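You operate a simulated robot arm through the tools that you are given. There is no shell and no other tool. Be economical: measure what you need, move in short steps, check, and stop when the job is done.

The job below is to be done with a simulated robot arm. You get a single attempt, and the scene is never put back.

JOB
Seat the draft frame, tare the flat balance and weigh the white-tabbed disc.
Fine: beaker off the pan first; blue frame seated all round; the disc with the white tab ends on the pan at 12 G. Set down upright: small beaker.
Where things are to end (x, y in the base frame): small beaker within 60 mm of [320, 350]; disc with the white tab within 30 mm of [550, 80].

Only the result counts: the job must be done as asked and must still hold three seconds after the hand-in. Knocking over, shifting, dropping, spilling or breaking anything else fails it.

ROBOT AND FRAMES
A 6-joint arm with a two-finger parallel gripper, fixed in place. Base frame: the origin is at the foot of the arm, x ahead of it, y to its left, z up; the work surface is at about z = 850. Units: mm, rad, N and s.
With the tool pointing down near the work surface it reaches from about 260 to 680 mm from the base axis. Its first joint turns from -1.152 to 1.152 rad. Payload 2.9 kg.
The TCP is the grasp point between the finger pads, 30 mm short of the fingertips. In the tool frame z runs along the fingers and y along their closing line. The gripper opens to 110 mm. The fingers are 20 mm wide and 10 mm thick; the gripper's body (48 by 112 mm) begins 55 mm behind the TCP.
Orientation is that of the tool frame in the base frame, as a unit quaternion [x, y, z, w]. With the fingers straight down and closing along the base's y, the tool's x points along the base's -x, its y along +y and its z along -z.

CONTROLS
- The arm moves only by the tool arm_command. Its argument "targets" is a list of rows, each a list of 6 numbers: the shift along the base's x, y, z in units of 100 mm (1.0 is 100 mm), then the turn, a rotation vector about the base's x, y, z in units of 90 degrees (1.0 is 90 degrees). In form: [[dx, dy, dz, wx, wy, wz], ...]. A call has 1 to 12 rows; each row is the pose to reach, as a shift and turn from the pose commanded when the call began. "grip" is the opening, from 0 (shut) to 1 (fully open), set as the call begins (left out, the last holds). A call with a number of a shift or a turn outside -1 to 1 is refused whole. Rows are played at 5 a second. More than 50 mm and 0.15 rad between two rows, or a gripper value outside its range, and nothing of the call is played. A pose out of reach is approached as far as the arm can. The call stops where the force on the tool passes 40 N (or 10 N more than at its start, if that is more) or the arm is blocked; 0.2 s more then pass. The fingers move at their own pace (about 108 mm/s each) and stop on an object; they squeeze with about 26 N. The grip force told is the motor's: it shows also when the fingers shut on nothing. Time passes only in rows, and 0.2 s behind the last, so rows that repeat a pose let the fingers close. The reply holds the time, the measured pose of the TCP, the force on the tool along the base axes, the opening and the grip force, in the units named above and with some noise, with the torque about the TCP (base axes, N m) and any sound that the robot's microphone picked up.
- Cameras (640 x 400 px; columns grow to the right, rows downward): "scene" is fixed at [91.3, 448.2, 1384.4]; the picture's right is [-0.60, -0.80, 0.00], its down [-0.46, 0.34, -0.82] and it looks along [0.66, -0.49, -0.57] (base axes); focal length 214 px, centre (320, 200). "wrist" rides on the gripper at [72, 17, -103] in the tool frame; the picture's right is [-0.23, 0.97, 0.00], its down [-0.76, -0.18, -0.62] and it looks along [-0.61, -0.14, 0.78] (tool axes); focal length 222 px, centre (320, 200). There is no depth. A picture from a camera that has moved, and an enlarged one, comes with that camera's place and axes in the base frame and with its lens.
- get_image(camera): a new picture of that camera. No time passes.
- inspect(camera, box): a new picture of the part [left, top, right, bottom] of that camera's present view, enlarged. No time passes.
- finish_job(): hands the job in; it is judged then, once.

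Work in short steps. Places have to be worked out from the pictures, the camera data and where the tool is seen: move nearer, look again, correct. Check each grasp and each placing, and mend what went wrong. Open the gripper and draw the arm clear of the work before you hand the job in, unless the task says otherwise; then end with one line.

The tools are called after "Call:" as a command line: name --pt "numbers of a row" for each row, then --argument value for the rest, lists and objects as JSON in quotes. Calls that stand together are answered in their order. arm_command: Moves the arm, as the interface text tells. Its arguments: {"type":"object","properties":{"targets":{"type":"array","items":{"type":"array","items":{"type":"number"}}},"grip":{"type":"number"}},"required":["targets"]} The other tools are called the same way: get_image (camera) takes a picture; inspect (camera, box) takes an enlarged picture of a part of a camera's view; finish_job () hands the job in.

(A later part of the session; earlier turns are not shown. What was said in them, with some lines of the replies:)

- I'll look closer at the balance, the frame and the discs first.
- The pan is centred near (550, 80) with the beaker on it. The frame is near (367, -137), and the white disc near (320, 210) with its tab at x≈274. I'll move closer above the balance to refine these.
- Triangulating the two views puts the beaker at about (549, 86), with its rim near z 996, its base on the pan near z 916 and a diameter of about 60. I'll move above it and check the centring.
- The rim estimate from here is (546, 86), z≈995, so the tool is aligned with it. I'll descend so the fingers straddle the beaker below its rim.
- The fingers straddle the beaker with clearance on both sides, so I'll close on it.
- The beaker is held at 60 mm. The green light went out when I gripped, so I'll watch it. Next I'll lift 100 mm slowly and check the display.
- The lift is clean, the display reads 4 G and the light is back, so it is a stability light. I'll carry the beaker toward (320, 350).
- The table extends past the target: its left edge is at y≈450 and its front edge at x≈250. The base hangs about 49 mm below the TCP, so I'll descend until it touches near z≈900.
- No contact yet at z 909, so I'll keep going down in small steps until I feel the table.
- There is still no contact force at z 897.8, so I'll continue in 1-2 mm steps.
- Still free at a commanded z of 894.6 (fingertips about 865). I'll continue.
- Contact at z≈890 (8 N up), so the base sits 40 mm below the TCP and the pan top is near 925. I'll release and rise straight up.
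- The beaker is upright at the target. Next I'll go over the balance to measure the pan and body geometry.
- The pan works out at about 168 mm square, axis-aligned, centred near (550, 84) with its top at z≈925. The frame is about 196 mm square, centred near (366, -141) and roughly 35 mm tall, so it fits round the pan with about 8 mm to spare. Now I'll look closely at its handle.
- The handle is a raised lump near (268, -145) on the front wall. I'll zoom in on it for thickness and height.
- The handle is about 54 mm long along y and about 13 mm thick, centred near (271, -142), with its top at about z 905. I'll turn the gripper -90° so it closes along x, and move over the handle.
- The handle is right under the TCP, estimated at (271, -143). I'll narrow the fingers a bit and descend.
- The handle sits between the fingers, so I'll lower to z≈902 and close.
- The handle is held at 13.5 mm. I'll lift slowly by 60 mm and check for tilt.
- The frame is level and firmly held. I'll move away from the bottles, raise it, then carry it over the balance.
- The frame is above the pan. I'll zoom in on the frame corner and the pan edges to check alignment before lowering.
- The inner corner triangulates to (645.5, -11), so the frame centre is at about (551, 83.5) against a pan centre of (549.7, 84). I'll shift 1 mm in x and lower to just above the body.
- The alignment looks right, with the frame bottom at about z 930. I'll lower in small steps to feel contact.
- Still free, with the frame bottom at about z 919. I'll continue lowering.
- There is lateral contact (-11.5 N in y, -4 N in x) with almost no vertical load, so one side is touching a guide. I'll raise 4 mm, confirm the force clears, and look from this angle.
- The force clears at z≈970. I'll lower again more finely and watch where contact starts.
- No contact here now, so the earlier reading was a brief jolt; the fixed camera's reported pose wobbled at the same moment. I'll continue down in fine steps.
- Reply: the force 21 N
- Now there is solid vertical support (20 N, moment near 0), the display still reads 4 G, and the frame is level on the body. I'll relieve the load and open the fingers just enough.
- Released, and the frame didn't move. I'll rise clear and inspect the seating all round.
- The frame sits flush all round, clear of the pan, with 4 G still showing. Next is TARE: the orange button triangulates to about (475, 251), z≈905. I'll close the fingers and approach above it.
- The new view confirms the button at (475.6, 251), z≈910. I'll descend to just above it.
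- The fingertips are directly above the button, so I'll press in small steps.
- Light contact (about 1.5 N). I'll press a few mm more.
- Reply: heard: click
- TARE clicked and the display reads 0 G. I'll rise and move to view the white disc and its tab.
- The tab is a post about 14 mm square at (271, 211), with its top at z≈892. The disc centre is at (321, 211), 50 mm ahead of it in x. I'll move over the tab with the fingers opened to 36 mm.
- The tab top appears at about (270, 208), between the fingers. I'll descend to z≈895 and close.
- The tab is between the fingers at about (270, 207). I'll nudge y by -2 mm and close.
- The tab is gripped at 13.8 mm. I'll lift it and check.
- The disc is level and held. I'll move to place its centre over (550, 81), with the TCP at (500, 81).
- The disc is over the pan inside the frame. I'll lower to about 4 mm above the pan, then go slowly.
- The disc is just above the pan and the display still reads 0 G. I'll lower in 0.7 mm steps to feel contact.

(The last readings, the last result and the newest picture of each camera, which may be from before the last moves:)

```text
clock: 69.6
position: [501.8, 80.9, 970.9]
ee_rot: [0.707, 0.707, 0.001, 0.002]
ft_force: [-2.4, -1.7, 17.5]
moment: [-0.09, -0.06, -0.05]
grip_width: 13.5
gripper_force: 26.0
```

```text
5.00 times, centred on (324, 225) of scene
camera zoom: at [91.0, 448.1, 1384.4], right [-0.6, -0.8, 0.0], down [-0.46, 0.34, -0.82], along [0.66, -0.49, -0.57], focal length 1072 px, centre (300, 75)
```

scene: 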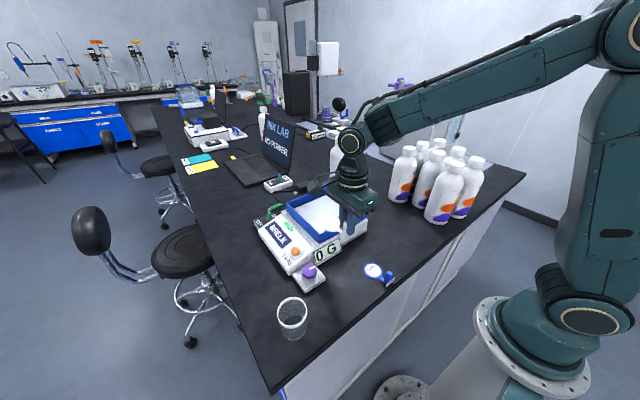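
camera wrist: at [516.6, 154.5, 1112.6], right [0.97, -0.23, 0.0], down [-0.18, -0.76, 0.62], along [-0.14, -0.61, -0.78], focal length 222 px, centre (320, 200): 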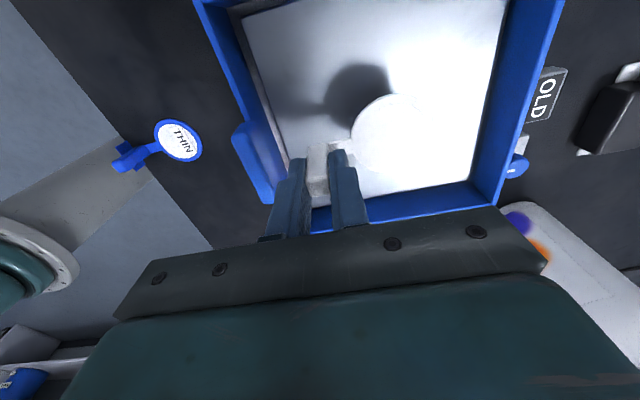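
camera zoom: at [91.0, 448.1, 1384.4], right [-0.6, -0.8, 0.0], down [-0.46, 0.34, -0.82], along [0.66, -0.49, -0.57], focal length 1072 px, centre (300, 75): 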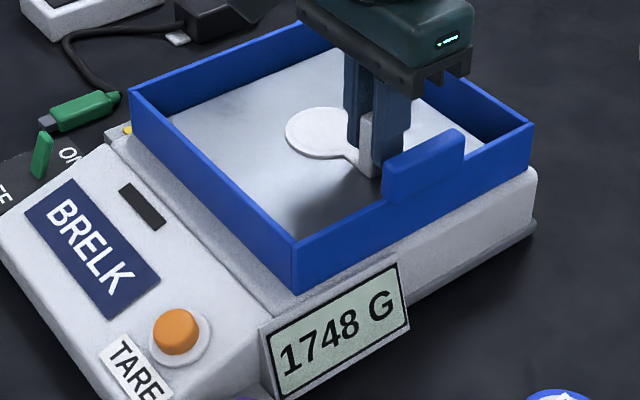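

The disc is on the pan, with 17 N being pressed. I'll ease up 1.8 mm to unload it, then open slightly.

Call:
arm_command --pt "0 0 0.01 0 0 0" --pt "0 0 0.018 0 0 0" --pt "0 0 0.018 0 0 0"

Call:
arm_command --pt "0 0 0 0 0 0" --pt "0 0 0 0 0 0" --pt "0 0 0 0 0 0" --grip 0.3

Call:
arm_command --pt "0 0 0.1 0 0 0" --pt "0 0 0.3 0 0 0" --pt "0 0 0.6 0 0 0" --pt "0 0 0.95 0 0 0" --pt "0 0 0.95 0 0 0"

Call:
arm_command --pt "-0.3 0 0.2 0 0 0" --pt "-0.6 0 0.5 0 0 0" --pt "-0.9 0 0.8 0 0 0" --pt "-0.9 0 0.8 0 0 0"

Call:
inspect --camera "scene" --box '[260, 185, 388, 265]'

Call:
get_image --camera "wrist"

Call:
get_image --camera "scene"

```text
clock: 70.4
position: [501.7, 80.3, 970.3]
ee_rot: [0.707, 0.707, 0.001, 0.0]
ft_force: [4.2, -0.3, 9.1]
moment: [0.0, -0.21, 0.0]
grip_width: 13.3
gripper_force: 26.2
```

```text
clock: 71.2
position: [501.0, 79.9, 969.7]
ee_rot: [0.707, 0.707, 0.0, 0.0]
ft_force: [-1.5, -0.3, -0.2]
moment: [-0.02, -0.02, -0.02]
grip_width: 32.9
gripper_force: 0.1
```

```text
clock: 72.4
position: [501.2, 80.5, 1065.4]
ee_rot: [0.707, 0.707, 0.0, 0.0]
ft_force: [-0.3, 0.3, -0.4]
moment: [0.0, -0.01, 0.0]
grip_width: 33.0
gripper_force: 0.1
```

```text
clock: 73.4
position: [409.1, 80.2, 1144.8]
ee_rot: [0.707, 0.707, 0.0, 0.0]
ft_force: [0.4, -0.2, -0.5]
moment: [0.01, -0.02, -0.01]
grip_width: 32.8
gripper_force: 0.0
```

```text
5.00 times, centred on (324, 225) of scene
camera zoom: at [91.3, 448.2, 1384.4], right [-0.6, -0.8, 0.0], down [-0.46, 0.34, -0.82], along [0.66, -0.49, -0.57], focal length 1072 px, centre (300, 75)
```

zoom: 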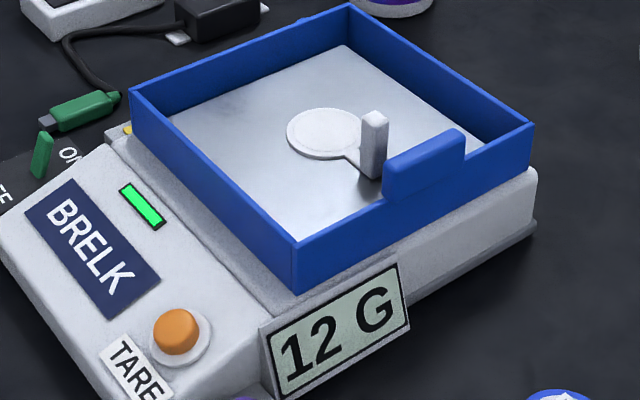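

```text
taken
camera wrist: at [426.4, 151.7, 1247.3], right [0.97, -0.23, 0.0], down [-0.18, -0.76, 0.62], along [-0.14, -0.61, -0.78], focal length 222 px, centre (320, 200)
```

wrist: 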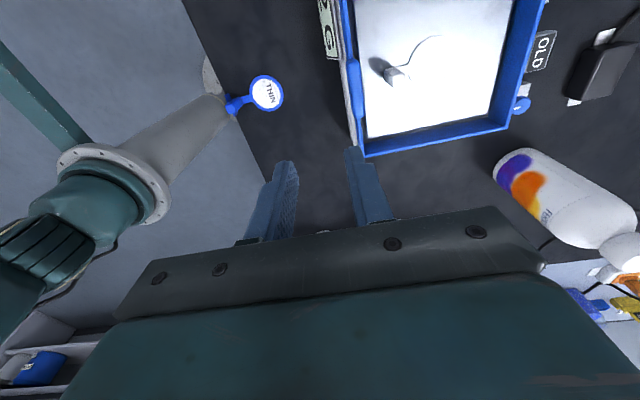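

```text
taken
```

scene: 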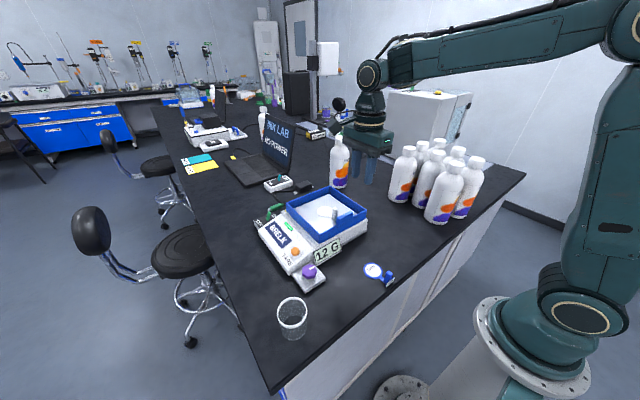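

The display reads 12 G with the stability light on. The frame is seated, the beaker is upright and the blue disc is untouched. I'll open fully, clear of everything, and hand in.

Call:
arm_command --pt "0 0 0.2 0 0 0" --pt "0 0 0.4 0 0 0" --pt "0 0 0.4 0 0 0" --grip 1

Call:
inspect --camera "scene" --box '[250, 185, 410, 285]'

```text
clock: 74.2
position: [409.2, 78.4, 1184.2]
ee_rot: [0.707, 0.707, 0.0, 0.0]
ft_force: [-0.1, -0.5, -0.2]
moment: [0.02, -0.04, -0.01]
grip_width: 109.7
gripper_force: 0.1
```

```text
4.00 times, centred on (330, 235) of scene
camera zoom: at [91.3, 448.2, 1384.4], right [-0.6, -0.8, 0.0], down [-0.46, 0.34, -0.82], along [0.66, -0.49, -0.57], focal length 858 px, centre (280, 60)
```

zoom: 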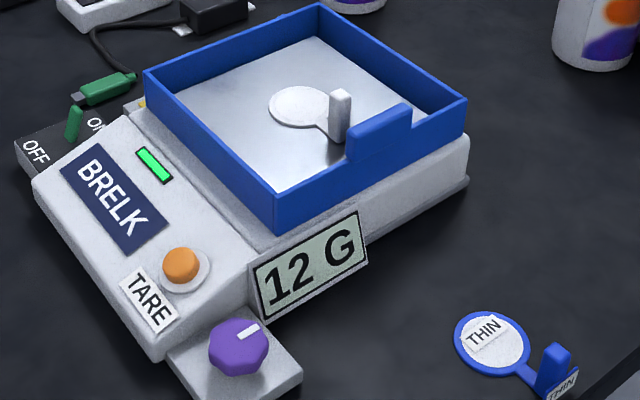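

Everything is in place and stable, so I'm handing in.

Call:
finish_job

```text
The job is handed in.
```

I handed the job in with the beaker upright at about (320, 350), the blue frame seated all round, the balance tared to 0 G, and the white-tabbed disc on the pan near (550, 80) reading a stable 12 G.
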